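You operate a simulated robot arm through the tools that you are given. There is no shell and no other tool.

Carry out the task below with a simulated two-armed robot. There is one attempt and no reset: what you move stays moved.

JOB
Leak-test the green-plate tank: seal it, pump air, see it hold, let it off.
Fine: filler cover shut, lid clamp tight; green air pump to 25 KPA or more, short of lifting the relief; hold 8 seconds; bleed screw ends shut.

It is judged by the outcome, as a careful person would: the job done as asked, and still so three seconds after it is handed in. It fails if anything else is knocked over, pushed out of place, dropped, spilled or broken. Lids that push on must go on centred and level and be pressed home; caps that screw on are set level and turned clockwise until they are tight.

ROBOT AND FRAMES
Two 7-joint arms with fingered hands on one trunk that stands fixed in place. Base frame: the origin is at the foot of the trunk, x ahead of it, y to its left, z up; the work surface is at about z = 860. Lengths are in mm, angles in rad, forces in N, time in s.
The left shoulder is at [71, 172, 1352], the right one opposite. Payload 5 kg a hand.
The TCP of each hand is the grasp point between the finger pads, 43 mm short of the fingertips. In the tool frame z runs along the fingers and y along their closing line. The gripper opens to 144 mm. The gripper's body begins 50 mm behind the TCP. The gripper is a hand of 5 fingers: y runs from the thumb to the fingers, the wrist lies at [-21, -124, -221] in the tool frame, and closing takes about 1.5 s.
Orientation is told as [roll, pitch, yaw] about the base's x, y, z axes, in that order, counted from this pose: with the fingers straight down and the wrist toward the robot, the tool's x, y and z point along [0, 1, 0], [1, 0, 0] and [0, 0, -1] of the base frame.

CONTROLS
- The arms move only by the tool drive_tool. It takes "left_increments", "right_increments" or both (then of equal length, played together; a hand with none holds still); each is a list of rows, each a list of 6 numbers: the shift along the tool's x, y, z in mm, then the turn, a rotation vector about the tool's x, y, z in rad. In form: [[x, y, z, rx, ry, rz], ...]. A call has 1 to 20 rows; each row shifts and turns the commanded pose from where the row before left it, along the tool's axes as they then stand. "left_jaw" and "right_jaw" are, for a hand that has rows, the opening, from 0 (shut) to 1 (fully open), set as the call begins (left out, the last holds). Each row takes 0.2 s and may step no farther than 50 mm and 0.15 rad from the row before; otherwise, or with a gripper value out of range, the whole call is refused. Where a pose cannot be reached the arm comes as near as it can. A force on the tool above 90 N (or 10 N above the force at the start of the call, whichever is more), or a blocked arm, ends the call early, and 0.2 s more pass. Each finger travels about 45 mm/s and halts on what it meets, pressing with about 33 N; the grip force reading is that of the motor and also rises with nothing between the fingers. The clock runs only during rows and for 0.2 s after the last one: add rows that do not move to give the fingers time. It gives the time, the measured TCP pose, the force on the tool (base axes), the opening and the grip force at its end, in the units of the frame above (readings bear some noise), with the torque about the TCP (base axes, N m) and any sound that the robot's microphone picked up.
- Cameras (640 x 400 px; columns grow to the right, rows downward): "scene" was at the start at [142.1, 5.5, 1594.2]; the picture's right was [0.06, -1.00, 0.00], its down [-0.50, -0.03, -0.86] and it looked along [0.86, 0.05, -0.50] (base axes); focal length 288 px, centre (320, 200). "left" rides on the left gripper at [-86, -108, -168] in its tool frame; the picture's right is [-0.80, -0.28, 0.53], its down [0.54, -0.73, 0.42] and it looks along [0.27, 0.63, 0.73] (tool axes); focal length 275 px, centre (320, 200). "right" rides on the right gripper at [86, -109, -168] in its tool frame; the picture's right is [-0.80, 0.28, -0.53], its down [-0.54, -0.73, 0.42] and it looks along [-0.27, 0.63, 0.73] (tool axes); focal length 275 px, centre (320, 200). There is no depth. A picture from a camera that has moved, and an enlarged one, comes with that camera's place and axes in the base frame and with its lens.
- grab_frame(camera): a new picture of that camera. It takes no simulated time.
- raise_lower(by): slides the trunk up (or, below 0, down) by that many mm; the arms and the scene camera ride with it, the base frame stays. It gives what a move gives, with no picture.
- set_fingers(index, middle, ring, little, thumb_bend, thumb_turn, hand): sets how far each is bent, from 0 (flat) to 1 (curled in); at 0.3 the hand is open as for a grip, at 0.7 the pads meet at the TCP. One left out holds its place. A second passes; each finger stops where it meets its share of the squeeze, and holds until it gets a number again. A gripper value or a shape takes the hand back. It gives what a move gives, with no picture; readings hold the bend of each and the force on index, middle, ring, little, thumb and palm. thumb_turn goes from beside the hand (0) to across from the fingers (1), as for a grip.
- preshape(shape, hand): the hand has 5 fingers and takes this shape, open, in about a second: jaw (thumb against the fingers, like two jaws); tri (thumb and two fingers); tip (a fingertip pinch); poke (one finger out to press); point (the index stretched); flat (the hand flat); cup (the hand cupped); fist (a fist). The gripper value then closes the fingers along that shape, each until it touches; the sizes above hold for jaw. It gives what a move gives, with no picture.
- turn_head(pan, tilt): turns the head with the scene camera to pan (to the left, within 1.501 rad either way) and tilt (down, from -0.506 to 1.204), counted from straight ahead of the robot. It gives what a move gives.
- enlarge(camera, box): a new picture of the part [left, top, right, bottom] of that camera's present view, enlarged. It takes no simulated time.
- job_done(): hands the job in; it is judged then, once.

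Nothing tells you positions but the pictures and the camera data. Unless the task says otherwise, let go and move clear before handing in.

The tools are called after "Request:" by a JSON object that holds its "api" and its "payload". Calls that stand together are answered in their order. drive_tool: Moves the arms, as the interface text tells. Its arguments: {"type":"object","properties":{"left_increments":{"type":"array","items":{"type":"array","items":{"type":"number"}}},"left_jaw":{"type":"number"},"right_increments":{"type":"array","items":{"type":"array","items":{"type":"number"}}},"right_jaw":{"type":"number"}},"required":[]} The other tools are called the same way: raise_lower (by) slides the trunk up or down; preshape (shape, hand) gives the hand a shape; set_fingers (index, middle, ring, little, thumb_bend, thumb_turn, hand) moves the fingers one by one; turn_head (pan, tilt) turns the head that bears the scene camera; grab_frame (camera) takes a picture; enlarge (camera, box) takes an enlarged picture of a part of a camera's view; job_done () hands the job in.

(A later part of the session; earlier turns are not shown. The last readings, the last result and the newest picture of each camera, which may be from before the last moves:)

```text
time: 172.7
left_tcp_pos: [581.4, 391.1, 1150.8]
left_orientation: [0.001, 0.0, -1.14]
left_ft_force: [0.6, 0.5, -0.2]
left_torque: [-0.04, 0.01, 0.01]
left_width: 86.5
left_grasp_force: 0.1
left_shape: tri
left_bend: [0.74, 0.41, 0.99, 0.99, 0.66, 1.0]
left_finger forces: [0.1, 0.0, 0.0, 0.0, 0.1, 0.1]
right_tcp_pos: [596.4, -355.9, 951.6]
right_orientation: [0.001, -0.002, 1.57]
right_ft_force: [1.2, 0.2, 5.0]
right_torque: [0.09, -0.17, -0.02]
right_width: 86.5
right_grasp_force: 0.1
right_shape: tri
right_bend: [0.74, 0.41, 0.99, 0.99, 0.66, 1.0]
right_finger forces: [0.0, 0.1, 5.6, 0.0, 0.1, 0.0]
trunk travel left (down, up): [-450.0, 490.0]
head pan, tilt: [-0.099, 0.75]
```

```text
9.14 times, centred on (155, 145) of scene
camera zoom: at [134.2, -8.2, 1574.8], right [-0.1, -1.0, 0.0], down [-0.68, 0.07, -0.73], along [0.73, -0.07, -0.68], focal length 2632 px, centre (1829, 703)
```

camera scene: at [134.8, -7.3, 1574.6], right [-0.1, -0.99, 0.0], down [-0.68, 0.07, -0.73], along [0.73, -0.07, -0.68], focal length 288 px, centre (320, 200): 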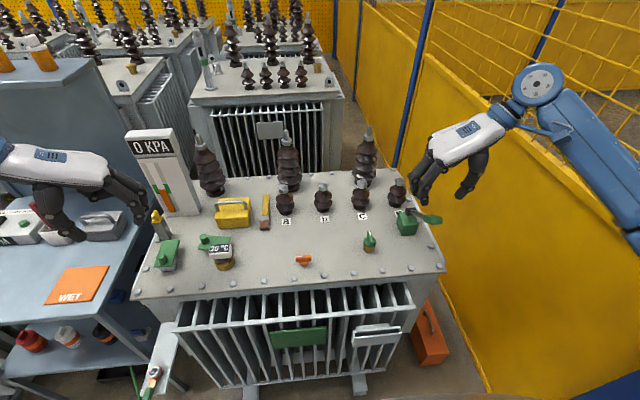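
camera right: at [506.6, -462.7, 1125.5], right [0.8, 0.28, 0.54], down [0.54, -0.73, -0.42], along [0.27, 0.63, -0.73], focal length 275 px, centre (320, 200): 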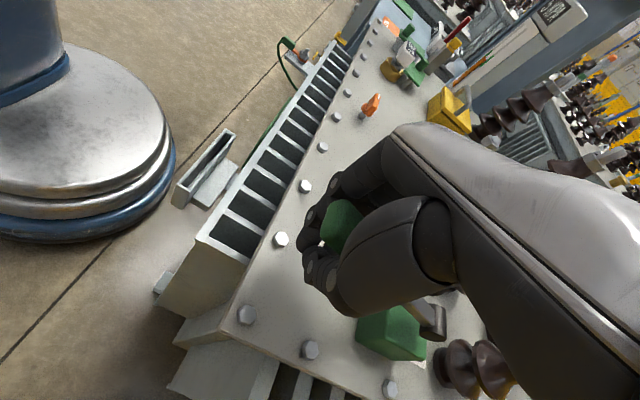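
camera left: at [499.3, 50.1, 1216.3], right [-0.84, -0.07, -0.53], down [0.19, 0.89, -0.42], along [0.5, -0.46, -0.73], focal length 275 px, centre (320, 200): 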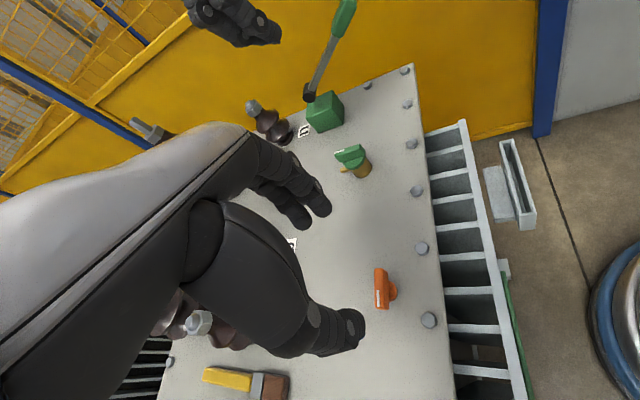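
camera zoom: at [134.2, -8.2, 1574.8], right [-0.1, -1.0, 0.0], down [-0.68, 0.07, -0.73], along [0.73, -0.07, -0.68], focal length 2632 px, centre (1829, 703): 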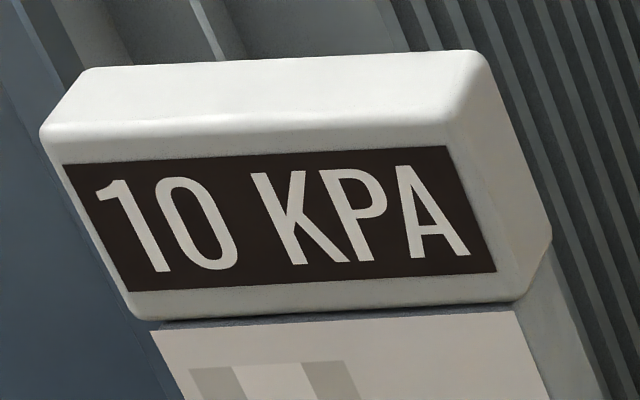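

Confirmed: partial strokes add up, and the display rounds to the nearest 5. So "25" can mean as little as 22.5; I'll pump until the display just turns to 30 (about 27.5), in small strokes.

Request:
{"api": "drive_tool", "payload": {"right_increments": [[-5, 0, -12, 0, 0, 0], [-5, 0, -12, 0, 0, 0], [0, 0, 0, 0, 0, 0], [5, 0, 12, 0, 0, 0], [5, 0, 12, 0, 0, 0]]}}

Request:
{"api": "enlarge", "payload": {"camera": "scene", "box": [120, 125, 190, 165]}}

Request:
{"api": "drive_tool", "payload": {"right_increments": [[-5, 0, -12, 0, 0, 0], [-5, 0, -12, 0, 0, 0], [0, 0, 0, 0, 0, 0], [5, 0, 12, 0, 0, 0], [5, 0, 12, 0, 0, 0]]}}

Request:
{"api": "enlarge", "payload": {"camera": "scene", "box": [120, 125, 190, 165]}}

Request:
{"api": "drive_tool", "payload": {"right_increments": [[-5, 0, -12, 0, 0, 0], [-5, 0, -12, 0, 0, 0], [0, 0, 0, 0, 0, 0], [5, 0, 12, 0, 0, 0], [5, 0, 12, 0, 0, 0]]}}

Request:
{"api": "enlarge", "payload": {"camera": "scene", "box": [120, 125, 190, 165]}}

```text
time: 173.9
left_tcp_pos: [581.3, 391.3, 1150.0]
left_orientation: [0.0, -0.002, -1.138]
left_ft_force: [-1.0, 0.2, -0.3]
left_torque: [-0.01, -0.02, 0.0]
left_width: 86.4
left_grasp_force: 0.1
left_shape: tri
left_bend: [0.74, 0.41, 0.99, 0.99, 0.66, 1.0]
left_finger forces: [0.0, 0.1, 0.1, 0.1, 0.0, 0.1]
right_tcp_pos: [596.9, -357.2, 952.3]
right_orientation: [0.0, -0.002, 1.568]
right_ft_force: [1.7, 1.8, 6.4]
right_torque: [0.07, -0.19, 0.0]
right_width: 86.4
right_grasp_force: 0.1
right_shape: tri
right_bend: [0.74, 0.41, 0.99, 0.99, 0.66, 1.0]
right_finger forces: [0.0, 0.0, 5.9, 0.0, 0.0, 0.0]
trunk travel left (down, up): [-450.0, 490.0]
head pan, tilt: [-0.099, 0.75]
```

```text
9.14 times, centred on (155, 145) of scene
camera zoom: at [133.9, -8.0, 1574.8], right [-0.1, -1.0, 0.0], down [-0.68, 0.07, -0.73], along [0.73, -0.07, -0.68], focal length 2632 px, centre (1829, 703)
```

zoom: 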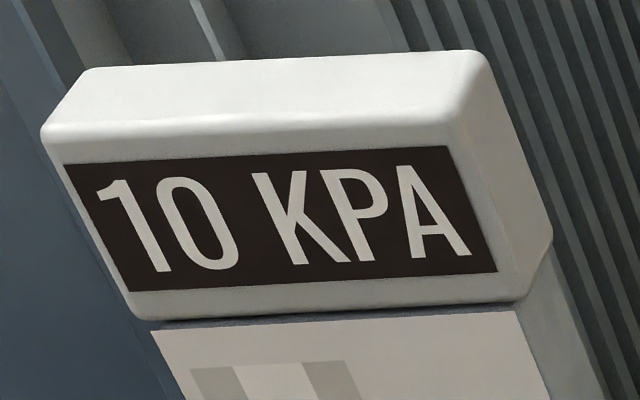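

```text
time: 175.1
left_tcp_pos: [581.2, 391.1, 1151.6]
left_orientation: [0.002, -0.001, -1.142]
left_ft_force: [0.4, 0.6, -0.2]
left_torque: [-0.02, 0.02, -0.02]
left_width: 86.4
left_grasp_force: 0.1
left_shape: tri
left_bend: [0.74, 0.41, 0.99, 0.99, 0.66, 1.0]
left_finger forces: [0.1, 0.0, 0.1, 0.1, 0.1, 0.0]
right_tcp_pos: [596.1, -356.4, 953.2]
right_orientation: [0.0, -0.003, 1.57]
right_ft_force: [2.0, -0.6, 5.0]
right_torque: [0.13, -0.16, -0.1]
right_width: 86.2
right_grasp_force: 0.1
right_shape: tri
right_bend: [0.74, 0.41, 0.99, 0.99, 0.66, 1.0]
right_finger forces: [0.0, 0.1, 5.4, 0.0, 0.0, 0.1]
trunk travel left (down, up): [-450.0, 490.0]
head pan, tilt: [-0.099, 0.75]
```

```text
9.14 times, centred on (155, 145) of scene
camera zoom: at [134.0, -8.3, 1574.8], right [-0.1, -1.0, 0.0], down [-0.68, 0.07, -0.73], along [0.73, -0.07, -0.68], focal length 2632 px, centre (1829, 703)
```

zoom: 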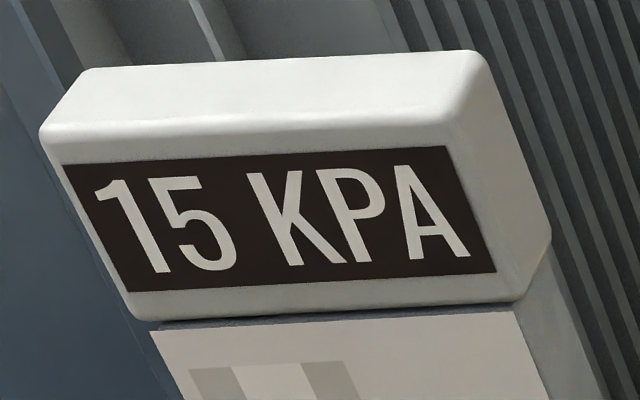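

```text
time: 176.3
left_tcp_pos: [581.4, 391.2, 1150.3]
left_orientation: [0.001, 0.001, -1.139]
left_ft_force: [-0.1, 0.5, -0.3]
left_torque: [0.0, 0.04, -0.02]
left_width: 86.0
left_grasp_force: 0.0
left_shape: tri
left_bend: [0.74, 0.41, 0.99, 0.99, 0.66, 1.0]
left_finger forces: [0.1, 0.0, 0.0, 0.1, 0.0, 0.0]
right_tcp_pos: [595.6, -356.6, 953.3]
right_orientation: [0.0, -0.002, 1.568]
right_ft_force: [3.5, 0.1, 5.2]
right_torque: [0.07, -0.12, -0.06]
right_width: 86.2
right_grasp_force: 0.1
right_shape: tri
right_bend: [0.74, 0.41, 0.99, 0.99, 0.66, 1.0]
right_finger forces: [0.1, 0.0, 5.3, 0.0, 0.0, 0.0]
trunk travel left (down, up): [-450.0, 490.0]
head pan, tilt: [-0.099, 0.75]
```

```text
9.14 times, centred on (155, 145) of scene
camera zoom: at [134.2, -8.2, 1574.8], right [-0.1, -1.0, 0.0], down [-0.68, 0.07, -0.73], along [0.73, -0.07, -0.68], focal length 2632 px, centre (1829, 703)
```

zoom: 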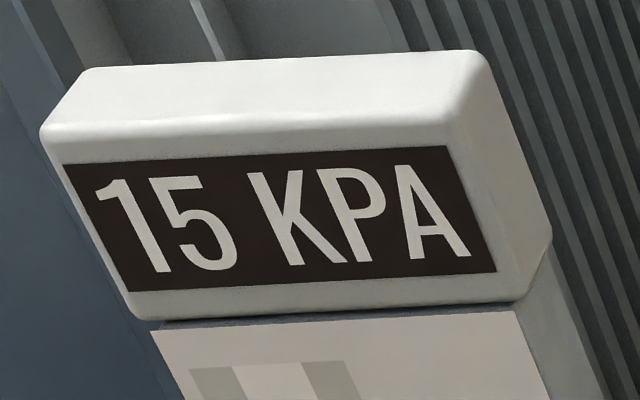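

Request:
{"api": "drive_tool", "payload": {"right_increments": [[-5, 0, -12, 0, 0, 0], [-5, 0, -12, 0, 0, 0], [0, 0, 0, 0, 0, 0], [5, 0, 12, 0, 0, 0], [5, 0, 12, 0, 0, 0]]}}

Request:
{"api": "enlarge", "payload": {"camera": "scene", "box": [120, 125, 190, 165]}}

Request:
{"api": "drive_tool", "payload": {"right_increments": [[-5, 0, -12, 0, 0, 0], [-5, 0, -12, 0, 0, 0], [0, 0, 0, 0, 0, 0], [5, 0, 12, 0, 0, 0], [5, 0, 12, 0, 0, 0]]}}

Request:
{"api": "enlarge", "payload": {"camera": "scene", "box": [120, 125, 190, 165]}}

Request:
{"api": "drive_tool", "payload": {"right_increments": [[-5, 0, -12, 0, 0, 0], [-5, 0, -12, 0, 0, 0], [0, 0, 0, 0, 0, 0], [5, 0, 12, 0, 0, 0], [5, 0, 12, 0, 0, 0]]}}

Request:
{"api": "enlarge", "payload": {"camera": "scene", "box": [120, 125, 190, 165]}}

```text
time: 177.5
left_tcp_pos: [582.2, 390.2, 1149.6]
left_orientation: [0.0, -0.001, -1.14]
left_ft_force: [-0.7, 1.0, 0.1]
left_torque: [0.01, 0.0, 0.04]
left_width: 86.5
left_grasp_force: 0.0
left_shape: tri
left_bend: [0.74, 0.41, 0.99, 0.99, 0.66, 1.0]
left_finger forces: [0.0, 0.0, 0.1, 0.0, 0.0, 0.0]
right_tcp_pos: [597.5, -356.4, 953.0]
right_orientation: [-0.003, -0.002, 1.568]
right_ft_force: [1.6, -1.1, 5.9]
right_torque: [0.08, -0.14, -0.03]
right_width: 86.3
right_grasp_force: 0.2
right_shape: tri
right_bend: [0.74, 0.41, 0.99, 0.99, 0.66, 1.0]
right_finger forces: [0.1, 0.0, 5.4, 0.0, 0.0, 0.0]
trunk travel left (down, up): [-450.0, 490.0]
head pan, tilt: [-0.099, 0.75]
```

```text
9.14 times, centred on (155, 145) of scene
camera zoom: at [133.9, -8.3, 1574.8], right [-0.1, -1.0, 0.0], down [-0.68, 0.07, -0.73], along [0.73, -0.07, -0.68], focal length 2632 px, centre (1829, 703)
```

zoom: 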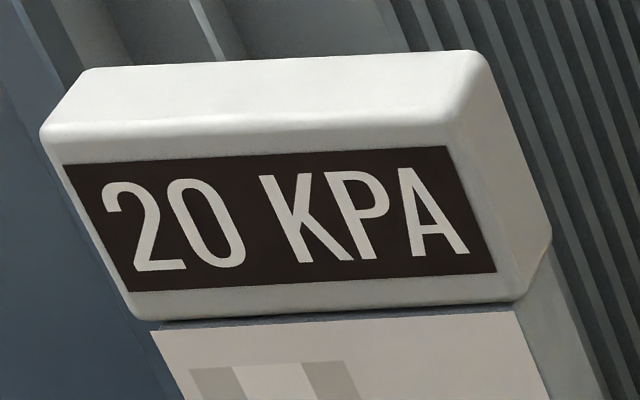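

```text
time: 178.7
left_tcp_pos: [580.3, 391.2, 1150.6]
left_orientation: [0.0, 0.001, -1.14]
left_ft_force: [-0.1, 0.5, 0.2]
left_torque: [-0.01, 0.0, -0.01]
left_width: 86.1
left_grasp_force: 0.1
left_shape: tri
left_bend: [0.74, 0.41, 0.99, 0.99, 0.66, 1.0]
left_finger forces: [0.1, 0.0, 0.0, 0.0, 0.1, 0.1]
right_tcp_pos: [596.0, -355.4, 950.7]
right_orientation: [-0.001, 0.0, 1.568]
right_ft_force: [-0.2, 0.3, 6.7]
right_torque: [0.06, -0.25, 0.01]
right_width: 86.2
right_grasp_force: 0.1
right_shape: tri
right_bend: [0.74, 0.41, 0.99, 0.99, 0.66, 1.0]
right_finger forces: [0.0, 0.1, 5.9, 0.0, 0.0, 0.0]
trunk travel left (down, up): [-450.0, 490.0]
head pan, tilt: [-0.099, 0.75]
```

```text
9.14 times, centred on (155, 145) of scene
camera zoom: at [133.7, -8.1, 1574.8], right [-0.1, -1.0, 0.0], down [-0.68, 0.07, -0.73], along [0.73, -0.07, -0.68], focal length 2632 px, centre (1829, 703)
```

zoom: 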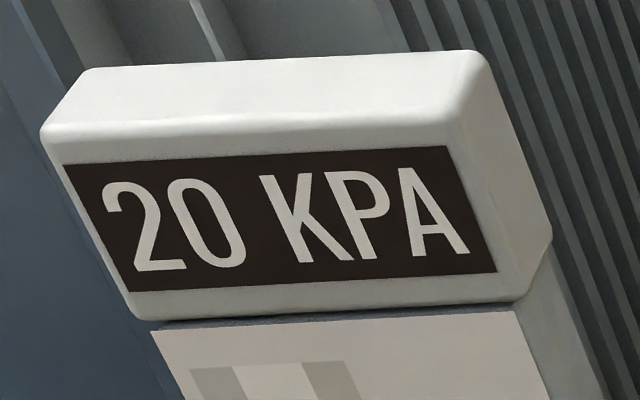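

```text
time: 179.9
left_tcp_pos: [579.8, 390.6, 1150.8]
left_orientation: [0.001, 0.0, -1.139]
left_ft_force: [0.3, 1.0, -0.1]
left_torque: [0.03, 0.0, 0.0]
left_width: 86.3
left_grasp_force: 0.0
left_shape: tri
left_bend: [0.74, 0.41, 0.99, 0.99, 0.66, 1.0]
left_finger forces: [0.1, 0.1, 0.0, 0.1, 0.0, 0.0]
right_tcp_pos: [595.2, -355.7, 953.9]
right_orientation: [-0.001, -0.002, 1.568]
right_ft_force: [-0.4, 0.6, 5.8]
right_torque: [0.07, -0.19, 0.05]
right_width: 86.4
right_grasp_force: 0.0
right_shape: tri
right_bend: [0.74, 0.41, 0.99, 0.99, 0.66, 1.0]
right_finger forces: [0.0, 0.1, 5.8, 0.1, 0.0, 0.1]
trunk travel left (down, up): [-450.0, 490.0]
head pan, tilt: [-0.099, 0.75]
```

```text
9.14 times, centred on (155, 145) of scene
camera zoom: at [133.5, -7.9, 1574.8], right [-0.1, -1.0, 0.0], down [-0.68, 0.07, -0.73], along [0.73, -0.07, -0.68], focal length 2632 px, centre (1829, 703)
```

zoom: 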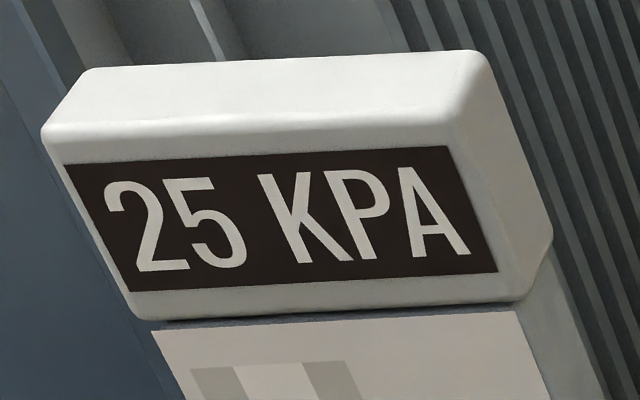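

Now at the 25 mark (between 22.5 and about 24.6 true). I continue with one more partial stroke, then half-size ones.

Request:
{"api": "drive_tool", "payload": {"right_increments": [[-5, 0, -12, 0, 0, 0], [-5, 0, -12, 0, 0, 0], [0, 0, 0, 0, 0, 0], [5, 0, 12, 0, 0, 0], [5, 0, 12, 0, 0, 0]]}}

Request:
{"api": "enlarge", "payload": {"camera": "scene", "box": [120, 125, 190, 165]}}

Request:
{"api": "drive_tool", "payload": {"right_increments": [[-5, 0, -12, 0, 0, 0], [0, 0, 0, 0, 0, 0], [5, 0, 12, 0, 0, 0]]}}

Request:
{"api": "enlarge", "payload": {"camera": "scene", "box": [120, 125, 190, 165]}}

```text
time: 181.1
left_tcp_pos: [581.0, 392.1, 1150.1]
left_orientation: [-0.002, 0.001, -1.136]
left_ft_force: [-0.3, -0.6, 0.0]
left_torque: [0.0, 0.0, 0.03]
left_width: 86.1
left_grasp_force: 0.1
left_shape: tri
left_bend: [0.74, 0.41, 0.99, 0.99, 0.66, 1.0]
left_finger forces: [0.1, 0.1, 0.0, 0.0, 0.0, 0.0]
right_tcp_pos: [597.2, -356.6, 952.5]
right_orientation: [-0.002, -0.001, 1.569]
right_ft_force: [1.2, 2.4, 5.3]
right_torque: [0.06, -0.16, 0.11]
right_width: 86.4
right_grasp_force: 0.0
right_shape: tri
right_bend: [0.74, 0.41, 0.99, 0.99, 0.66, 1.0]
right_finger forces: [0.0, 0.0, 5.9, 0.0, 0.1, 0.0]
trunk travel left (down, up): [-450.0, 490.0]
head pan, tilt: [-0.099, 0.75]
```

```text
9.14 times, centred on (155, 145) of scene
camera zoom: at [134.0, -7.9, 1574.8], right [-0.1, -1.0, 0.0], down [-0.68, 0.07, -0.73], along [0.73, -0.07, -0.68], focal length 2632 px, centre (1829, 703)
```

zoom: 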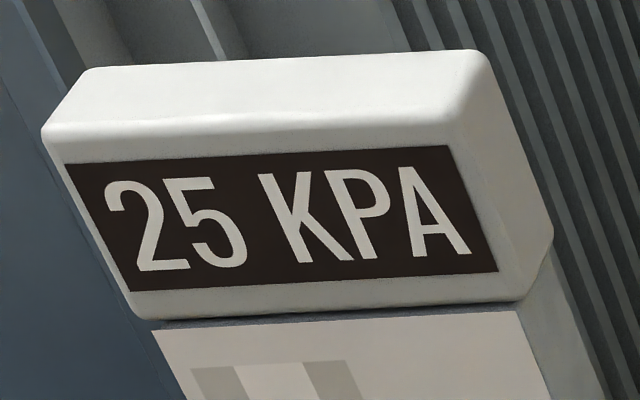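

```text
time: 181.9
left_tcp_pos: [581.2, 392.0, 1149.2]
left_orientation: [-0.001, 0.001, -1.136]
left_ft_force: [0.2, -0.5, 0.0]
left_torque: [0.02, 0.04, 0.03]
left_width: 86.4
left_grasp_force: 0.0
left_shape: tri
left_bend: [0.74, 0.41, 0.99, 0.99, 0.66, 1.0]
left_finger forces: [0.0, 0.1, 0.0, 0.0, 0.1, 0.0]
right_tcp_pos: [597.7, -358.0, 952.0]
right_orientation: [0.0, -0.002, 1.57]
right_ft_force: [1.7, 1.7, 5.4]
right_torque: [0.07, -0.13, 0.08]
right_width: 86.3
right_grasp_force: 0.0
right_shape: tri
right_bend: [0.74, 0.41, 0.99, 0.99, 0.66, 1.0]
right_finger forces: [0.0, 0.0, 5.9, 0.0, 0.0, 0.1]
trunk travel left (down, up): [-450.0, 490.0]
head pan, tilt: [-0.099, 0.75]
```

```text
9.14 times, centred on (155, 145) of scene
camera zoom: at [133.9, -8.1, 1574.8], right [-0.1, -1.0, 0.0], down [-0.68, 0.07, -0.73], along [0.73, -0.07, -0.68], focal length 2632 px, centre (1829, 703)
```

zoom: 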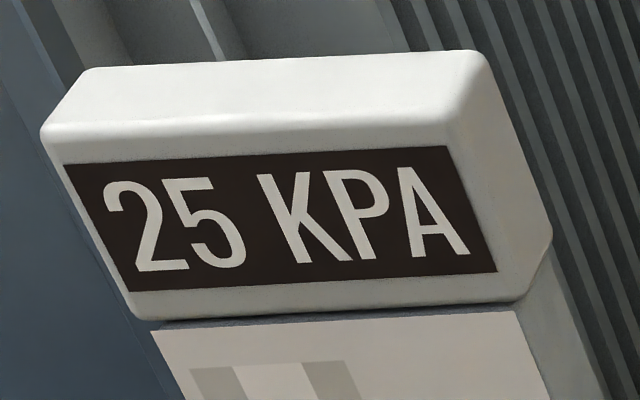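

Request:
{"api": "drive_tool", "payload": {"right_increments": [[-5, 0, -12, 0, 0, 0], [0, 0, 0, 0, 0, 0], [5, 0, 12, 0, 0, 0]]}}

Request:
{"api": "enlarge", "payload": {"camera": "scene", "box": [120, 125, 190, 165]}}

```text
time: 182.7
left_tcp_pos: [580.6, 392.3, 1150.7]
left_orientation: [-0.001, -0.001, -1.138]
left_ft_force: [-0.2, 0.3, 0.2]
left_torque: [0.02, 0.0, 0.02]
left_width: 86.4
left_grasp_force: 0.1
left_shape: tri
left_bend: [0.74, 0.41, 0.99, 0.99, 0.66, 1.0]
left_finger forces: [0.1, 0.0, 0.0, 0.1, 0.1, 0.0]
right_tcp_pos: [595.8, -358.6, 952.6]
right_orientation: [0.0, -0.002, 1.57]
right_ft_force: [3.5, -0.9, 4.8]
right_torque: [0.09, -0.16, -0.02]
right_width: 86.3
right_grasp_force: 0.0
right_shape: tri
right_bend: [0.74, 0.41, 0.99, 0.99, 0.66, 1.0]
right_finger forces: [0.0, 0.0, 5.7, 0.0, 0.0, 0.0]
trunk travel left (down, up): [-450.0, 490.0]
head pan, tilt: [-0.099, 0.75]
```

```text
9.14 times, centred on (155, 145) of scene
camera zoom: at [134.1, -8.2, 1574.7], right [-0.1, -1.0, 0.0], down [-0.68, 0.07, -0.73], along [0.73, -0.07, -0.68], focal length 2632 px, centre (1829, 703)
```

zoom: 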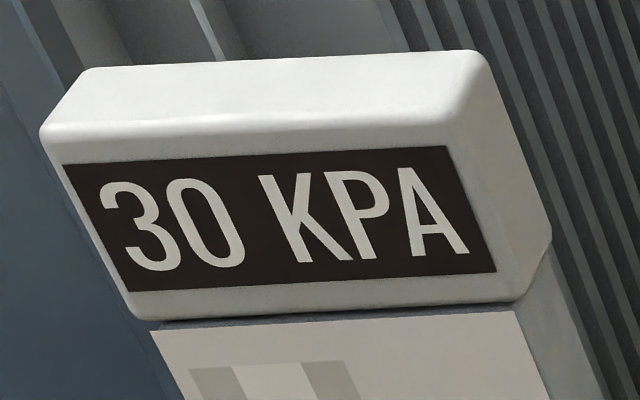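

The display has just turned to 30, so the true pressure is about 28. I hold still for over 12 seconds.

Request:
{"api": "drive_tool", "payload": {"right_increments": [[0, 0, 0, 0, 0, 0], [0, 0, 0, 0, 0, 0], [0, 0, 0, 0, 0, 0], [0, 0, 0, 0, 0, 0], [0, 0, 0, 0, 0, 0], [0, 0, 0, 0, 0, 0], [0, 0, 0, 0, 0, 0], [0, 0, 0, 0, 0, 0], [0, 0, 0, 0, 0, 0], [0, 0, 0, 0, 0, 0], [0, 0, 0, 0, 0, 0], [0, 0, 0, 0, 0, 0], [0, 0, 0, 0, 0, 0], [0, 0, 0, 0, 0, 0], [0, 0, 0, 0, 0, 0], [0, 0, 0, 0, 0, 0], [0, 0, 0, 0, 0, 0], [0, 0, 0, 0, 0, 0], [0, 0, 0, 0, 0, 0], [0, 0, 0, 0, 0, 0]]}}

Request:
{"api": "enlarge", "payload": {"camera": "scene", "box": [120, 125, 190, 165]}}

Request:
{"api": "drive_tool", "payload": {"right_increments": [[0, 0, 0, 0, 0, 0], [0, 0, 0, 0, 0, 0], [0, 0, 0, 0, 0, 0], [0, 0, 0, 0, 0, 0], [0, 0, 0, 0, 0, 0], [0, 0, 0, 0, 0, 0], [0, 0, 0, 0, 0, 0], [0, 0, 0, 0, 0, 0], [0, 0, 0, 0, 0, 0], [0, 0, 0, 0, 0, 0], [0, 0, 0, 0, 0, 0], [0, 0, 0, 0, 0, 0], [0, 0, 0, 0, 0, 0], [0, 0, 0, 0, 0, 0], [0, 0, 0, 0, 0, 0], [0, 0, 0, 0, 0, 0], [0, 0, 0, 0, 0, 0], [0, 0, 0, 0, 0, 0], [0, 0, 0, 0, 0, 0], [0, 0, 0, 0, 0, 0]]}}

Request:
{"api": "drive_tool", "payload": {"right_increments": [[0, 0, 0, 0, 0, 0], [0, 0, 0, 0, 0, 0], [0, 0, 0, 0, 0, 0], [0, 0, 0, 0, 0, 0], [0, 0, 0, 0, 0, 0], [0, 0, 0, 0, 0, 0], [0, 0, 0, 0, 0, 0], [0, 0, 0, 0, 0, 0], [0, 0, 0, 0, 0, 0], [0, 0, 0, 0, 0, 0], [0, 0, 0, 0, 0, 0], [0, 0, 0, 0, 0, 0], [0, 0, 0, 0, 0, 0], [0, 0, 0, 0, 0, 0], [0, 0, 0, 0, 0, 0], [0, 0, 0, 0, 0, 0], [0, 0, 0, 0, 0, 0], [0, 0, 0, 0, 0, 0], [0, 0, 0, 0, 0, 0], [0, 0, 0, 0, 0, 0]]}}

Request:
{"api": "enlarge", "payload": {"camera": "scene", "box": [120, 125, 190, 165]}}

```text
time: 186.9
left_tcp_pos: [581.6, 391.3, 1149.6]
left_orientation: [0.0, 0.002, -1.141]
left_ft_force: [0.2, -0.2, 0.2]
left_torque: [0.0, 0.05, -0.01]
left_width: 86.4
left_grasp_force: 0.0
left_shape: tri
left_bend: [0.74, 0.41, 0.99, 0.99, 0.66, 1.0]
left_finger forces: [0.1, 0.0, 0.0, 0.0, 0.0, 0.0]
right_tcp_pos: [598.3, -358.2, 952.3]
right_orientation: [-0.001, -0.001, 1.569]
right_ft_force: [3.2, 0.6, 4.9]
right_torque: [0.07, -0.17, -0.06]
right_width: 86.4
right_grasp_force: 0.0
right_shape: tri
right_bend: [0.74, 0.41, 0.99, 0.99, 0.66, 1.0]
right_finger forces: [0.0, 0.0, 5.5, 0.0, 0.0, 0.1]
trunk travel left (down, up): [-450.0, 490.0]
head pan, tilt: [-0.099, 0.75]
```

```text
9.14 times, centred on (155, 145) of scene
camera zoom: at [134.1, -8.0, 1574.7], right [-0.1, -1.0, 0.0], down [-0.68, 0.07, -0.73], along [0.73, -0.07, -0.68], focal length 2632 px, centre (1829, 703)
```

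zoom: 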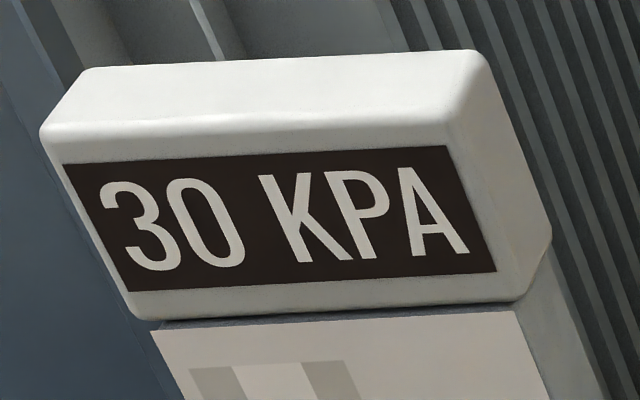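

```text
time: 191.1
left_tcp_pos: [581.1, 391.8, 1149.9]
left_orientation: [0.0, 0.001, -1.139]
left_ft_force: [0.5, 0.0, 0.5]
left_torque: [0.02, -0.01, 0.03]
left_width: 86.2
left_grasp_force: 0.0
left_shape: tri
left_bend: [0.74, 0.41, 0.99, 0.99, 0.66, 1.0]
left_finger forces: [0.0, 0.0, 0.0, 0.0, 0.0, 0.1]
right_tcp_pos: [597.1, -359.1, 952.2]
right_orientation: [0.001, -0.002, 1.569]
right_ft_force: [3.1, -0.7, 4.7]
right_torque: [0.09, -0.16, -0.06]
right_width: 86.4
right_grasp_force: 0.1
right_shape: tri
right_bend: [0.74, 0.41, 0.99, 0.99, 0.66, 1.0]
right_finger forces: [0.0, 0.0, 5.6, 0.0, 0.0, 0.0]
trunk travel left (down, up): [-450.0, 490.0]
head pan, tilt: [-0.099, 0.75]
```

```text
time: 195.3
left_tcp_pos: [581.7, 392.8, 1150.1]
left_orientation: [0.002, 0.001, -1.142]
left_ft_force: [-0.7, 0.2, 0.0]
left_torque: [-0.01, -0.01, 0.0]
left_width: 86.2
left_grasp_force: 0.1
left_shape: tri
left_bend: [0.74, 0.41, 0.99, 0.99, 0.66, 1.0]
left_finger forces: [0.0, 0.0, 0.0, 0.1, 0.1, 0.0]
right_tcp_pos: [597.0, -357.7, 952.6]
right_orientation: [0.0, -0.001, 1.571]
right_ft_force: [2.5, 0.5, 5.1]
right_torque: [0.12, -0.14, -0.02]
right_width: 86.2
right_grasp_force: 0.0
right_shape: tri
right_bend: [0.74, 0.41, 0.99, 0.99, 0.66, 1.0]
right_finger forces: [0.0, 0.0, 5.7, 0.1, 0.0, 0.0]
trunk travel left (down, up): [-450.0, 490.0]
head pan, tilt: [-0.099, 0.75]
```

```text
9.14 times, centred on (155, 145) of scene
camera zoom: at [134.1, -8.0, 1574.7], right [-0.1, -1.0, 0.0], down [-0.68, 0.07, -0.73], along [0.73, -0.07, -0.68], focal length 2632 px, centre (1829, 703)
```

zoom: 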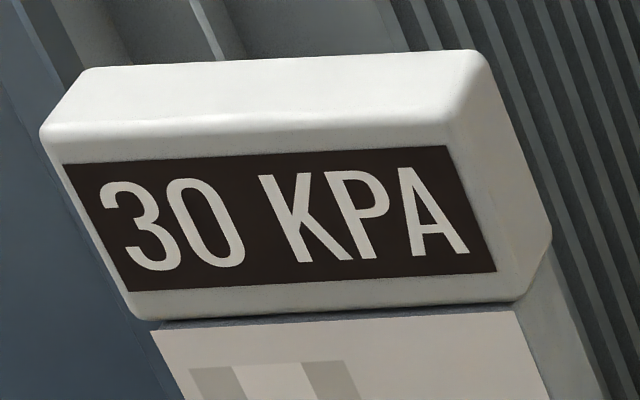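

It held for over 12 s at 30 on the display. Now to let it off: I rise from the pump and go back to the bleed screw.

Request:
{"api": "drive_tool", "payload": {"right_increments": [[0, 0, -35, 0, 0, 0], [0, 0, -45, 0, 0, 0], [0, 0, -45, 0, 0, 0], [0, 0, -20, 0, 0, 0], [-15.3, 37.2, 0, 0, 0, 0], [-15.3, 37.2, 0, 0, 0, 0], [-15.3, 37.2, 0, 0, 0, 0], [-15.3, 37.2, 0, 0, 0, 0], [0, 0, 45, 0, 0, 0], [0, 0, 35, 0, 0, 0], [0, 0, 0, 0, 0, 0]], "right_jaw": 0.4}}

Request:
{"api": "enlarge", "payload": {"camera": "scene", "box": [320, 150, 460, 260]}}

Request:
{"api": "enlarge", "payload": {"camera": "right", "box": [220, 180, 360, 320]}}

```text
time: 197.7
left_tcp_pos: [580.8, 392.0, 1149.9]
left_orientation: [0.001, 0.001, -1.138]
left_ft_force: [-0.2, 0.4, -0.6]
left_torque: [0.0, -0.01, 0.02]
left_width: 86.2
left_grasp_force: 0.0
left_shape: tri
left_bend: [0.74, 0.41, 0.99, 0.99, 0.66, 1.0]
left_finger forces: [0.0, 0.0, 0.0, 0.1, 0.0, 0.1]
right_tcp_pos: [660.0, -207.5, 1016.5]
right_orientation: [0.0, -0.002, 1.57]
right_ft_force: [-0.3, 0.0, 0.0]
right_torque: [-0.03, 0.01, 0.02]
right_width: 58.1
right_grasp_force: 0.0
right_shape: tri
right_bend: [0.74, 0.49, 0.99, 0.99, 0.73, 1.0]
right_finger forces: [0.0, 0.1, 0.0, 0.0, 0.0, 0.0]
trunk travel left (down, up): [-450.0, 490.0]
head pan, tilt: [-0.099, 0.75]
```

```text
3.64 times, centred on (390, 205) of scene
camera zoom: at [134.2, -7.1, 1574.7], right [-0.1, -1.0, 0.0], down [-0.68, 0.07, -0.73], along [0.73, -0.07, -0.68], focal length 1047 px, centre (66, 182)
```

zoom: 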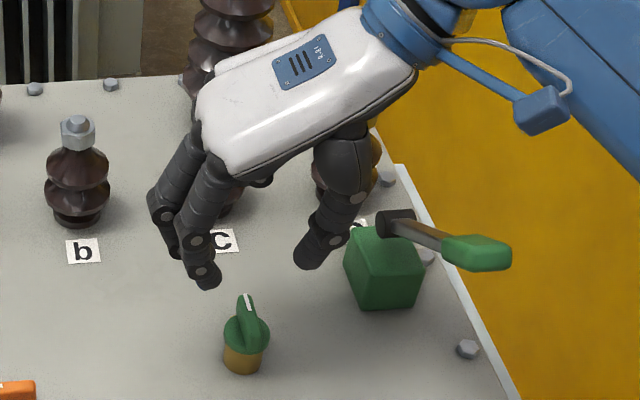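

```text
2.86 times, centred on (290, 250) of right
camera zoom: at [575.1, -315.6, 1181.6], right [0.8, 0.28, 0.53], down [0.54, -0.73, -0.42], along [0.27, 0.63, -0.73], focal length 786 px, centre (406, 57)
```

zoom: 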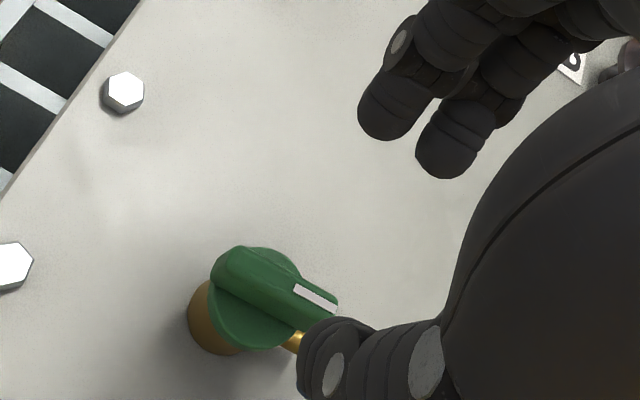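

Request:
{"api": "drive_tool", "payload": {"right_increments": [[1.0, -1, 30, 0, 0, 0], [0.5, -0.3, 22, 0, 0, 0], [0, 0, 8, 0, 0, 0], [0, 0, 0, 0, 0, 0]]}}

Request:
{"api": "drive_tool", "payload": {"right_increments": [[0, 0, 0, 0, 0, 0], [0, 0, 0, 0, 0, 0], [0, 0, 0, 0, 0, 0], [0, 0, 0, 0, 0, 0], [0, 0, 0, 0, 0, 0], [0, 0, 0, 0, 0, 0], [0, 0, 0, 0, 0, 0], [0, 0, 0, 0, 0, 0]], "right_jaw": 0.0}}

Request:
{"api": "enlarge", "payload": {"camera": "scene", "box": [345, 205, 405, 255]}}

```text
time: 198.7
left_tcp_pos: [581.9, 390.8, 1151.1]
left_orientation: [0.0, 0.0, -1.141]
left_ft_force: [-0.7, 0.3, 0.6]
left_torque: [0.0, -0.01, 0.0]
left_width: 86.1
left_grasp_force: 0.2
left_shape: tri
left_bend: [0.74, 0.41, 0.99, 0.99, 0.66, 1.0]
left_finger forces: [0.0, 0.1, 0.0, 0.0, 0.0, 0.1]
right_tcp_pos: [656.0, -209.0, 958.1]
right_orientation: [-0.001, -0.003, 1.57]
right_ft_force: [-0.3, 0.0, -0.4]
right_torque: [0.0, 0.02, 0.0]
right_width: 57.9
right_grasp_force: 0.1
right_shape: tri
right_bend: [0.74, 0.49, 0.99, 0.99, 0.73, 1.0]
right_finger forces: [0.1, 0.1, 0.1, 0.0, 0.0, 0.0]
trunk travel left (down, up): [-450.0, 490.0]
head pan, tilt: [-0.099, 0.75]
```

```text
time: 200.5
left_tcp_pos: [580.5, 391.7, 1150.6]
left_orientation: [0.001, -0.001, -1.141]
left_ft_force: [0.4, -1.5, -0.4]
left_torque: [0.01, 0.01, -0.01]
left_width: 86.3
left_grasp_force: 0.1
left_shape: tri
left_bend: [0.74, 0.41, 0.99, 0.99, 0.66, 1.0]
left_finger forces: [0.0, 0.0, 0.1, 0.0, 0.1, 0.1]
right_tcp_pos: [656.5, -208.5, 960.5]
right_orientation: [-0.003, -0.003, 1.569]
right_ft_force: [4.9, -1.6, 24.5]
right_torque: [-0.09, -0.23, 0.0]
right_width: 4.0
right_grasp_force: 33.4
right_shape: tri
right_bend: [0.71, 0.71, 1.0, 1.0, 0.73, 1.0]
right_finger forces: [0.0, 21.2, 0.0, 0.1, 40.5, 0.0]
trunk travel left (down, up): [-450.0, 490.0]
head pan, tilt: [-0.099, 0.75]
```

```text
8.00 times, centred on (375, 230) of scene
camera zoom: at [132.4, -7.6, 1575.1], right [-0.1, -1.0, 0.0], down [-0.68, 0.07, -0.73], along [0.73, -0.07, -0.68], focal length 2303 px, centre (-120, -40)
```

zoom: 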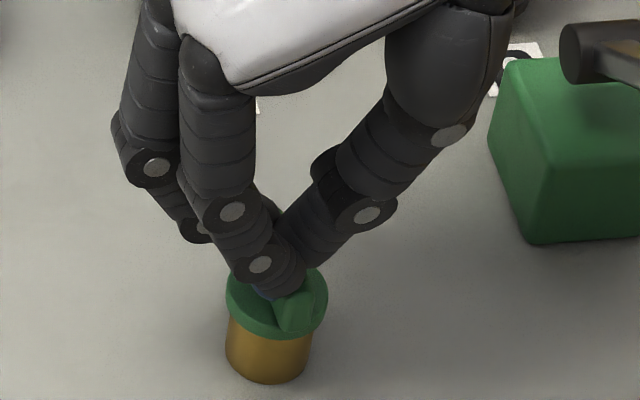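

Request:
{"api": "drive_tool", "payload": {"right_increments": [[0, 0, -1.5, 0, 0, 0], [0, 0, -1, 0, 0, -0.08], [0, 0, -0.5, 0, 0, -0.08], [0, 0, -0.5, 0, 0, -0.08], [0, 0, -0.5, 0, 0, -0.08], [0, 0, -0.5, 0, 0, -0.08], [0, 0, -0.5, 0, 0, -0.08]]}}

Request:
{"api": "enlarge", "payload": {"camera": "scene", "box": [345, 205, 405, 255]}}

Request:
{"api": "enlarge", "payload": {"camera": "scene", "box": [120, 125, 190, 165]}}

```text
time: 202.1
left_tcp_pos: [580.8, 392.2, 1150.4]
left_orientation: [0.001, 0.0, -1.138]
left_ft_force: [0.2, 0.1, 0.8]
left_torque: [-0.01, 0.0, 0.02]
left_width: 86.4
left_grasp_force: 0.1
left_shape: tri
left_bend: [0.74, 0.41, 0.99, 0.99, 0.66, 1.0]
left_finger forces: [0.0, 0.1, 0.1, 0.0, 0.0, 0.1]
right_tcp_pos: [655.8, -208.8, 964.6]
right_orientation: [-0.002, -0.002, 2.048]
right_ft_force: [-0.5, 0.2, 0.1]
right_torque: [-0.01, 0.02, 0.0]
right_width: 2.9
right_grasp_force: 33.2
right_shape: tri
right_bend: [0.71, 0.71, 1.0, 1.0, 0.74, 1.0]
right_finger forces: [0.0, 0.0, 0.0, 0.1, 0.0, 0.1]
trunk travel left (down, up): [-450.0, 490.0]
head pan, tilt: [-0.099, 0.75]
```

```text
8.00 times, centred on (375, 230) of scene
camera zoom: at [134.3, -7.2, 1574.7], right [-0.1, -1.0, 0.0], down [-0.68, 0.07, -0.73], along [0.73, -0.07, -0.68], focal length 2303 px, centre (-120, -40)
```

zoom: 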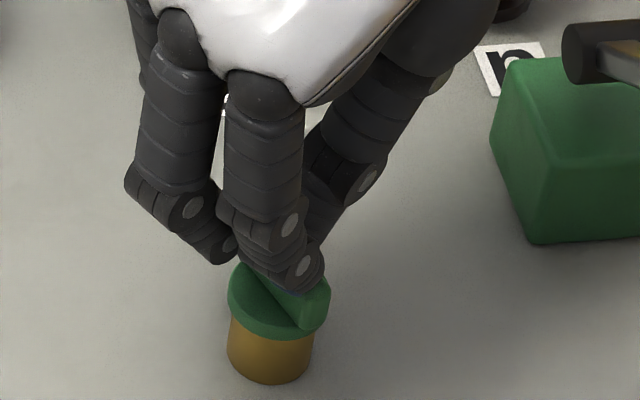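

```text
9.14 times, centred on (155, 145) of scene
camera zoom: at [134.3, -7.2, 1574.7], right [-0.1, -1.0, 0.0], down [-0.68, 0.07, -0.73], along [0.73, -0.07, -0.68], focal length 2632 px, centre (1829, 703)
```

zoom: 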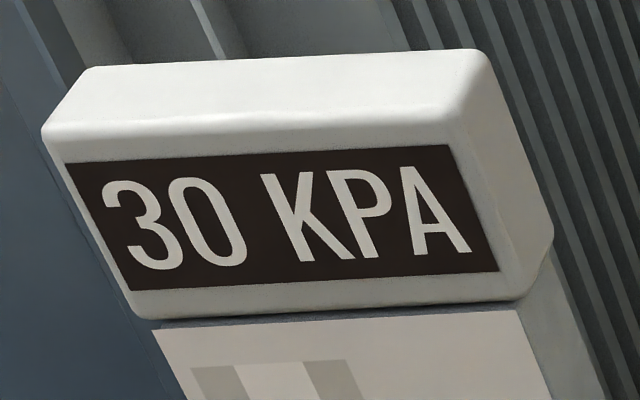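

The fingers slipped off the top after about 25°. I re-open, go down properly and grip again.

Request:
{"api": "drive_tool", "payload": {"right_increments": [[0, 0, -6, 0, 0, 0], [0, 0, 0, 0, 0, 0], [0, 0, 0, 0, 0, 0], [0, 0, 0, 0, 0, 0], [0, 0, 0, 0, 0, 0], [0, 0, 0, 0, 0, 0]], "right_jaw": 0.4}}

Request:
{"api": "enlarge", "payload": {"camera": "scene", "box": [345, 205, 405, 255]}}

Request:
{"api": "enlarge", "payload": {"camera": "right", "box": [220, 180, 360, 320]}}

```text
time: 203.5
left_tcp_pos: [580.4, 391.6, 1150.2]
left_orientation: [-0.001, 0.0, -1.14]
left_ft_force: [0.1, -0.1, -0.9]
left_torque: [-0.01, -0.02, -0.01]
left_width: 86.3
left_grasp_force: 0.0
left_shape: tri
left_bend: [0.74, 0.41, 0.99, 0.99, 0.66, 1.0]
left_finger forces: [0.0, 0.0, 0.0, 0.0, 0.0, 0.0]
right_tcp_pos: [658.0, -207.5, 969.6]
right_orientation: [0.001, 0.0, 2.049]
right_ft_force: [-0.1, -0.7, 0.5]
right_torque: [-0.01, 0.0, -0.01]
right_width: 57.3
right_grasp_force: 0.1
right_shape: tri
right_bend: [0.74, 0.49, 0.99, 0.99, 0.73, 1.0]
right_finger forces: [0.1, 0.0, 0.0, 0.0, 0.0, 0.0]
trunk travel left (down, up): [-450.0, 490.0]
head pan, tilt: [-0.099, 0.75]
```

```text
8.00 times, centred on (375, 230) of scene
camera zoom: at [134.2, -8.3, 1574.7], right [-0.1, -1.0, 0.0], down [-0.68, 0.07, -0.73], along [0.73, -0.07, -0.68], focal length 2303 px, centre (-120, -40)
```

zoom: 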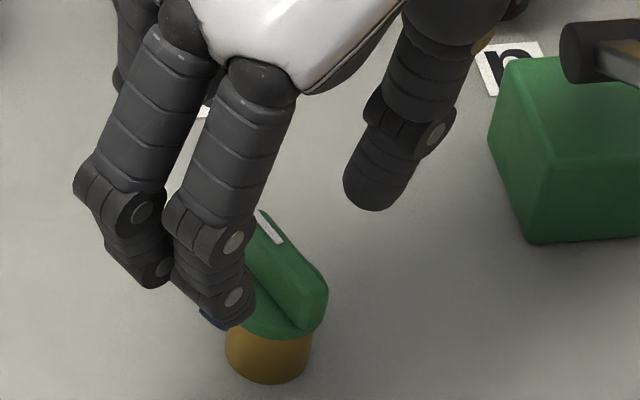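

```text
2.86 times, centred on (290, 250) of right
camera zoom: at [630.2, -345.6, 1135.7], right [0.58, 0.62, 0.54], down [0.82, -0.39, -0.42], along [-0.05, 0.68, -0.73], focal length 786 px, centre (406, 57)
```

zoom: 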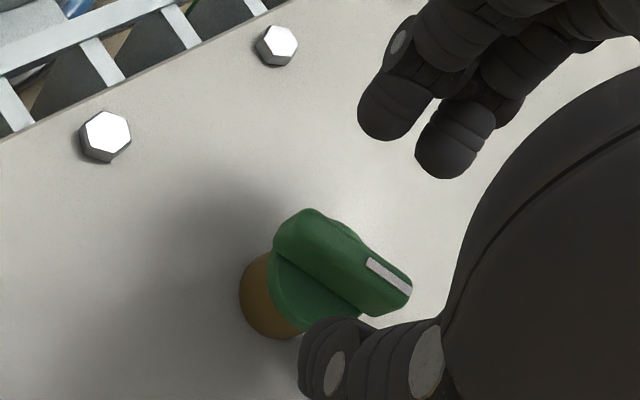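

Request:
{"api": "drive_tool", "payload": {"right_increments": [[0.5, -1.1, 8, 0, 0, 0], [0, 0, 6, 0, 0, 0], [0, 0, 0, 0, 0, 0]]}}

Request:
{"api": "drive_tool", "payload": {"right_increments": [[0, 0, 0, 0, 0, 0], [0, 0, 0, 0, 0, 0], [0, 0, 0, 0, 0, 0], [0, 0, 0, 0, 0, 0], [0, 0, 0, 0, 0, 0], [0, 0, 0, 0, 0, 0], [0, 0, 0, 0, 0, 0], [0, 0, 0, 0, 0, 0]], "right_jaw": 0.0}}

```text
time: 204.3
left_tcp_pos: [581.1, 392.5, 1150.4]
left_orientation: [0.001, -0.001, -1.142]
left_ft_force: [-0.2, 0.4, -0.8]
left_torque: [-0.03, 0.0, -0.01]
left_width: 86.2
left_grasp_force: 0.0
left_shape: tri
left_bend: [0.74, 0.41, 0.99, 0.99, 0.66, 1.0]
left_finger forces: [0.0, 0.0, 0.1, 0.1, 0.0, 0.1]
right_tcp_pos: [654.7, -209.8, 953.9]
right_orientation: [-0.001, -0.001, 2.05]
right_ft_force: [0.2, -0.8, 0.2]
right_torque: [0.0, 0.0, 0.02]
right_width: 57.1
right_grasp_force: 0.1
right_shape: tri
right_bend: [0.74, 0.49, 0.99, 0.99, 0.73, 1.0]
right_finger forces: [0.0, 0.0, 0.1, 0.0, 0.0, 0.0]
trunk travel left (down, up): [-450.0, 490.0]
head pan, tilt: [-0.099, 0.75]
```

```text
time: 206.1
left_tcp_pos: [581.8, 391.2, 1150.4]
left_orientation: [0.001, 0.001, -1.138]
left_ft_force: [-0.7, 0.3, -0.3]
left_torque: [0.0, -0.05, 0.03]
left_width: 86.3
left_grasp_force: 0.1
left_shape: tri
left_bend: [0.74, 0.41, 0.99, 0.99, 0.66, 1.0]
left_finger forces: [0.1, 0.0, 0.1, 0.0, 0.0, 0.0]
right_tcp_pos: [655.2, -210.1, 953.4]
right_orientation: [0.001, -0.001, 2.049]
right_ft_force: [-0.2, -1.2, 0.5]
right_torque: [-0.08, -0.01, 0.0]
right_width: 6.8
right_grasp_force: 33.4
right_shape: tri
right_bend: [0.71, 0.7, 1.0, 1.0, 0.73, 1.0]
right_finger forces: [14.0, 13.7, 0.0, 0.1, 28.7, 0.0]
trunk travel left (down, up): [-450.0, 490.0]
head pan, tilt: [-0.099, 0.75]
```

A firm grip on all three fingers. I turn counter-clockwise to open.

Request:
{"api": "drive_tool", "payload": {"right_increments": [[0, 0, 0, 0, 0, -0.06], [0, 0, -0.3, 0, 0, -0.06], [0, 0, -0.3, 0, 0, -0.06], [0, 0, -0.3, 0, 0, -0.06], [0, 0, 0, 0, 0, -0.06], [0, 0, 0, 0, 0, 0]]}}

Request:
{"api": "enlarge", "payload": {"camera": "scene", "box": [120, 125, 190, 165]}}

Request:
{"api": "enlarge", "payload": {"camera": "scene", "box": [345, 205, 405, 255]}}

```text
time: 207.5
left_tcp_pos: [581.9, 390.3, 1150.0]
left_orientation: [0.002, 0.001, -1.138]
left_ft_force: [-1.1, 0.3, -0.2]
left_torque: [-0.04, -0.03, -0.02]
left_width: 86.6
left_grasp_force: 0.0
left_shape: tri
left_bend: [0.74, 0.41, 0.99, 0.99, 0.66, 1.0]
left_finger forces: [0.0, 0.0, 0.1, 0.0, 0.1, 0.0]
right_tcp_pos: [655.9, -210.8, 955.8]
right_orientation: [0.0, -0.001, 2.349]
right_ft_force: [-7.8, -7.3, -9.3]
right_torque: [-0.22, 0.21, -0.04]
right_width: 6.2
right_grasp_force: 33.2
right_shape: tri
right_bend: [0.71, 0.7, 1.0, 1.0, 0.73, 1.0]
right_finger forces: [12.6, 10.7, 0.0, 0.0, 22.3, 0.0]
trunk travel left (down, up): [-450.0, 490.0]
head pan, tilt: [-0.099, 0.75]
```

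```text
9.14 times, centred on (155, 145) of scene
camera zoom: at [134.3, -9.7, 1574.6], right [-0.1, -0.99, 0.0], down [-0.68, 0.07, -0.73], along [0.73, -0.07, -0.68], focal length 2632 px, centre (1829, 703)
```

zoom: 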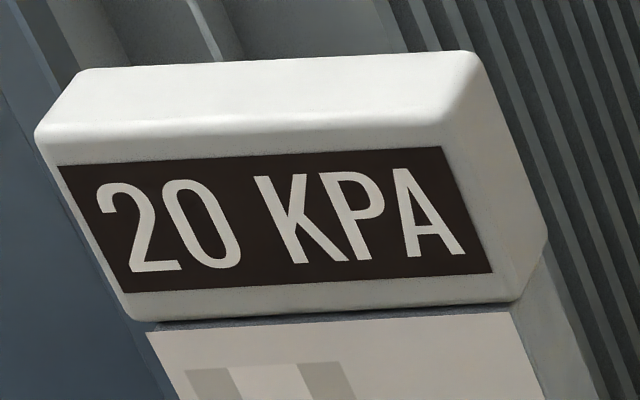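

```text
8.00 times, centred on (375, 230) of scene
camera zoom: at [134.3, -9.7, 1574.6], right [-0.1, -0.99, 0.0], down [-0.68, 0.07, -0.73], along [0.73, -0.07, -0.68], focal length 2303 px, centre (-120, -40)
```

zoom: 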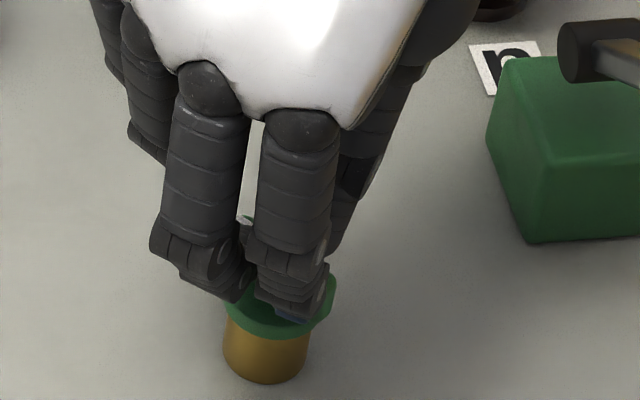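

It is venting. I wait until it is fully at zero, with extra time since the display rounds.

Request:
{"api": "drive_tool", "payload": {"right_increments": [[0, 0, 0, 0, 0, 0], [0, 0, 0, 0, 0, 0], [0, 0, 0, 0, 0, 0], [0, 0, 0, 0, 0, 0], [0, 0, 0, 0, 0, 0], [0, 0, 0, 0, 0, 0], [0, 0, 0, 0, 0, 0], [0, 0, 0, 0, 0, 0], [0, 0, 0, 0, 0, 0], [0, 0, 0, 0, 0, 0], [0, 0, 0, 0, 0, 0], [0, 0, 0, 0, 0, 0], [0, 0, 0, 0, 0, 0], [0, 0, 0, 0, 0, 0], [0, 0, 0, 0, 0, 0], [0, 0, 0, 0, 0, 0], [0, 0, 0, 0, 0, 0], [0, 0, 0, 0, 0, 0], [0, 0, 0, 0, 0, 0], [0, 0, 0, 0, 0, 0]]}}

Request:
{"api": "enlarge", "payload": {"camera": "scene", "box": [120, 125, 190, 165]}}

Request:
{"api": "drive_tool", "payload": {"right_increments": [[0, 0, 0, 0, 0, 0], [0, 0, 0, 0, 0, 0], [0, 0, 0, 0, 0, 0], [0, 0, 0, 0, 0, 0], [0, 0, 0, 0, 0, 0], [0, 0, 0, 0, 0, 0], [0, 0, 0, 0, 0, 0], [0, 0, 0, 0, 0, 0], [0, 0, 0, 0, 0, 0], [0, 0, 0, 0, 0, 0], [0, 0, 0, 0, 0, 0], [0, 0, 0, 0, 0, 0], [0, 0, 0, 0, 0, 0], [0, 0, 0, 0, 0, 0], [0, 0, 0, 0, 0, 0], [0, 0, 0, 0, 0, 0], [0, 0, 0, 0, 0, 0], [0, 0, 0, 0, 0, 0], [0, 0, 0, 0, 0, 0], [0, 0, 0, 0, 0, 0]]}}

```text
time: 211.7
left_tcp_pos: [578.9, 390.9, 1150.7]
left_orientation: [0.003, -0.001, -1.14]
left_ft_force: [0.1, -0.4, -0.6]
left_torque: [0.0, -0.01, 0.01]
left_width: 86.5
left_grasp_force: 0.0
left_shape: tri
left_bend: [0.74, 0.41, 0.99, 0.99, 0.66, 1.0]
left_finger forces: [0.0, 0.1, 0.0, 0.0, 0.1, 0.1]
right_tcp_pos: [654.9, -209.9, 960.2]
right_orientation: [-0.005, 0.001, 2.347]
right_ft_force: [13.5, -8.2, 47.7]
right_torque: [-0.47, -0.79, -0.04]
right_width: 6.5
right_grasp_force: 33.5
right_shape: tri
right_bend: [0.71, 0.71, 1.0, 1.0, 0.75, 1.0]
right_finger forces: [0.0, 17.3, 0.0, 0.0, 60.5, 0.0]
trunk travel left (down, up): [-450.0, 490.0]
head pan, tilt: [-0.099, 0.75]
```

```text
9.14 times, centred on (155, 145) of scene
camera zoom: at [131.1, -7.7, 1575.1], right [-0.1, -1.0, 0.0], down [-0.68, 0.07, -0.73], along [0.73, -0.07, -0.68], focal length 2632 px, centre (1829, 703)
```

zoom: 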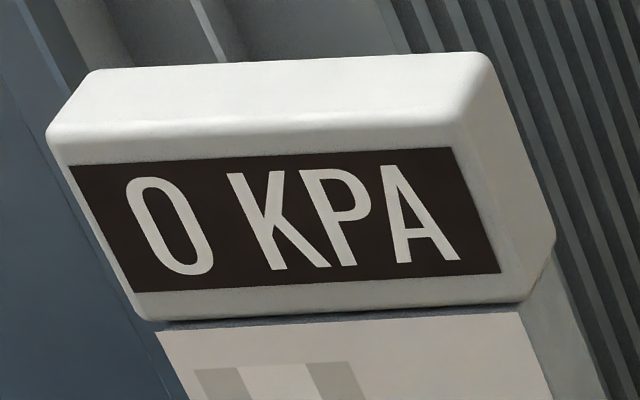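

```text
time: 215.9
left_tcp_pos: [578.2, 391.1, 1151.8]
left_orientation: [-0.001, 0.0, -1.14]
left_ft_force: [-0.1, 0.2, -0.4]
left_torque: [0.0, 0.03, 0.0]
left_width: 86.2
left_grasp_force: 0.1
left_shape: tri
left_bend: [0.74, 0.41, 0.99, 0.99, 0.66, 1.0]
left_finger forces: [0.0, 0.0, 0.0, 0.0, 0.1, 0.0]
right_tcp_pos: [656.1, -208.9, 960.9]
right_orientation: [-0.006, 0.002, 2.348]
right_ft_force: [14.0, -7.8, 47.8]
right_torque: [-0.45, -0.8, -0.04]
right_width: 6.5
right_grasp_force: 33.2
right_shape: tri
right_bend: [0.71, 0.71, 1.0, 1.0, 0.75, 1.0]
right_finger forces: [0.1, 17.5, 0.0, 0.0, 60.5, 0.1]
trunk travel left (down, up): [-450.0, 490.0]
head pan, tilt: [-0.099, 0.75]
```

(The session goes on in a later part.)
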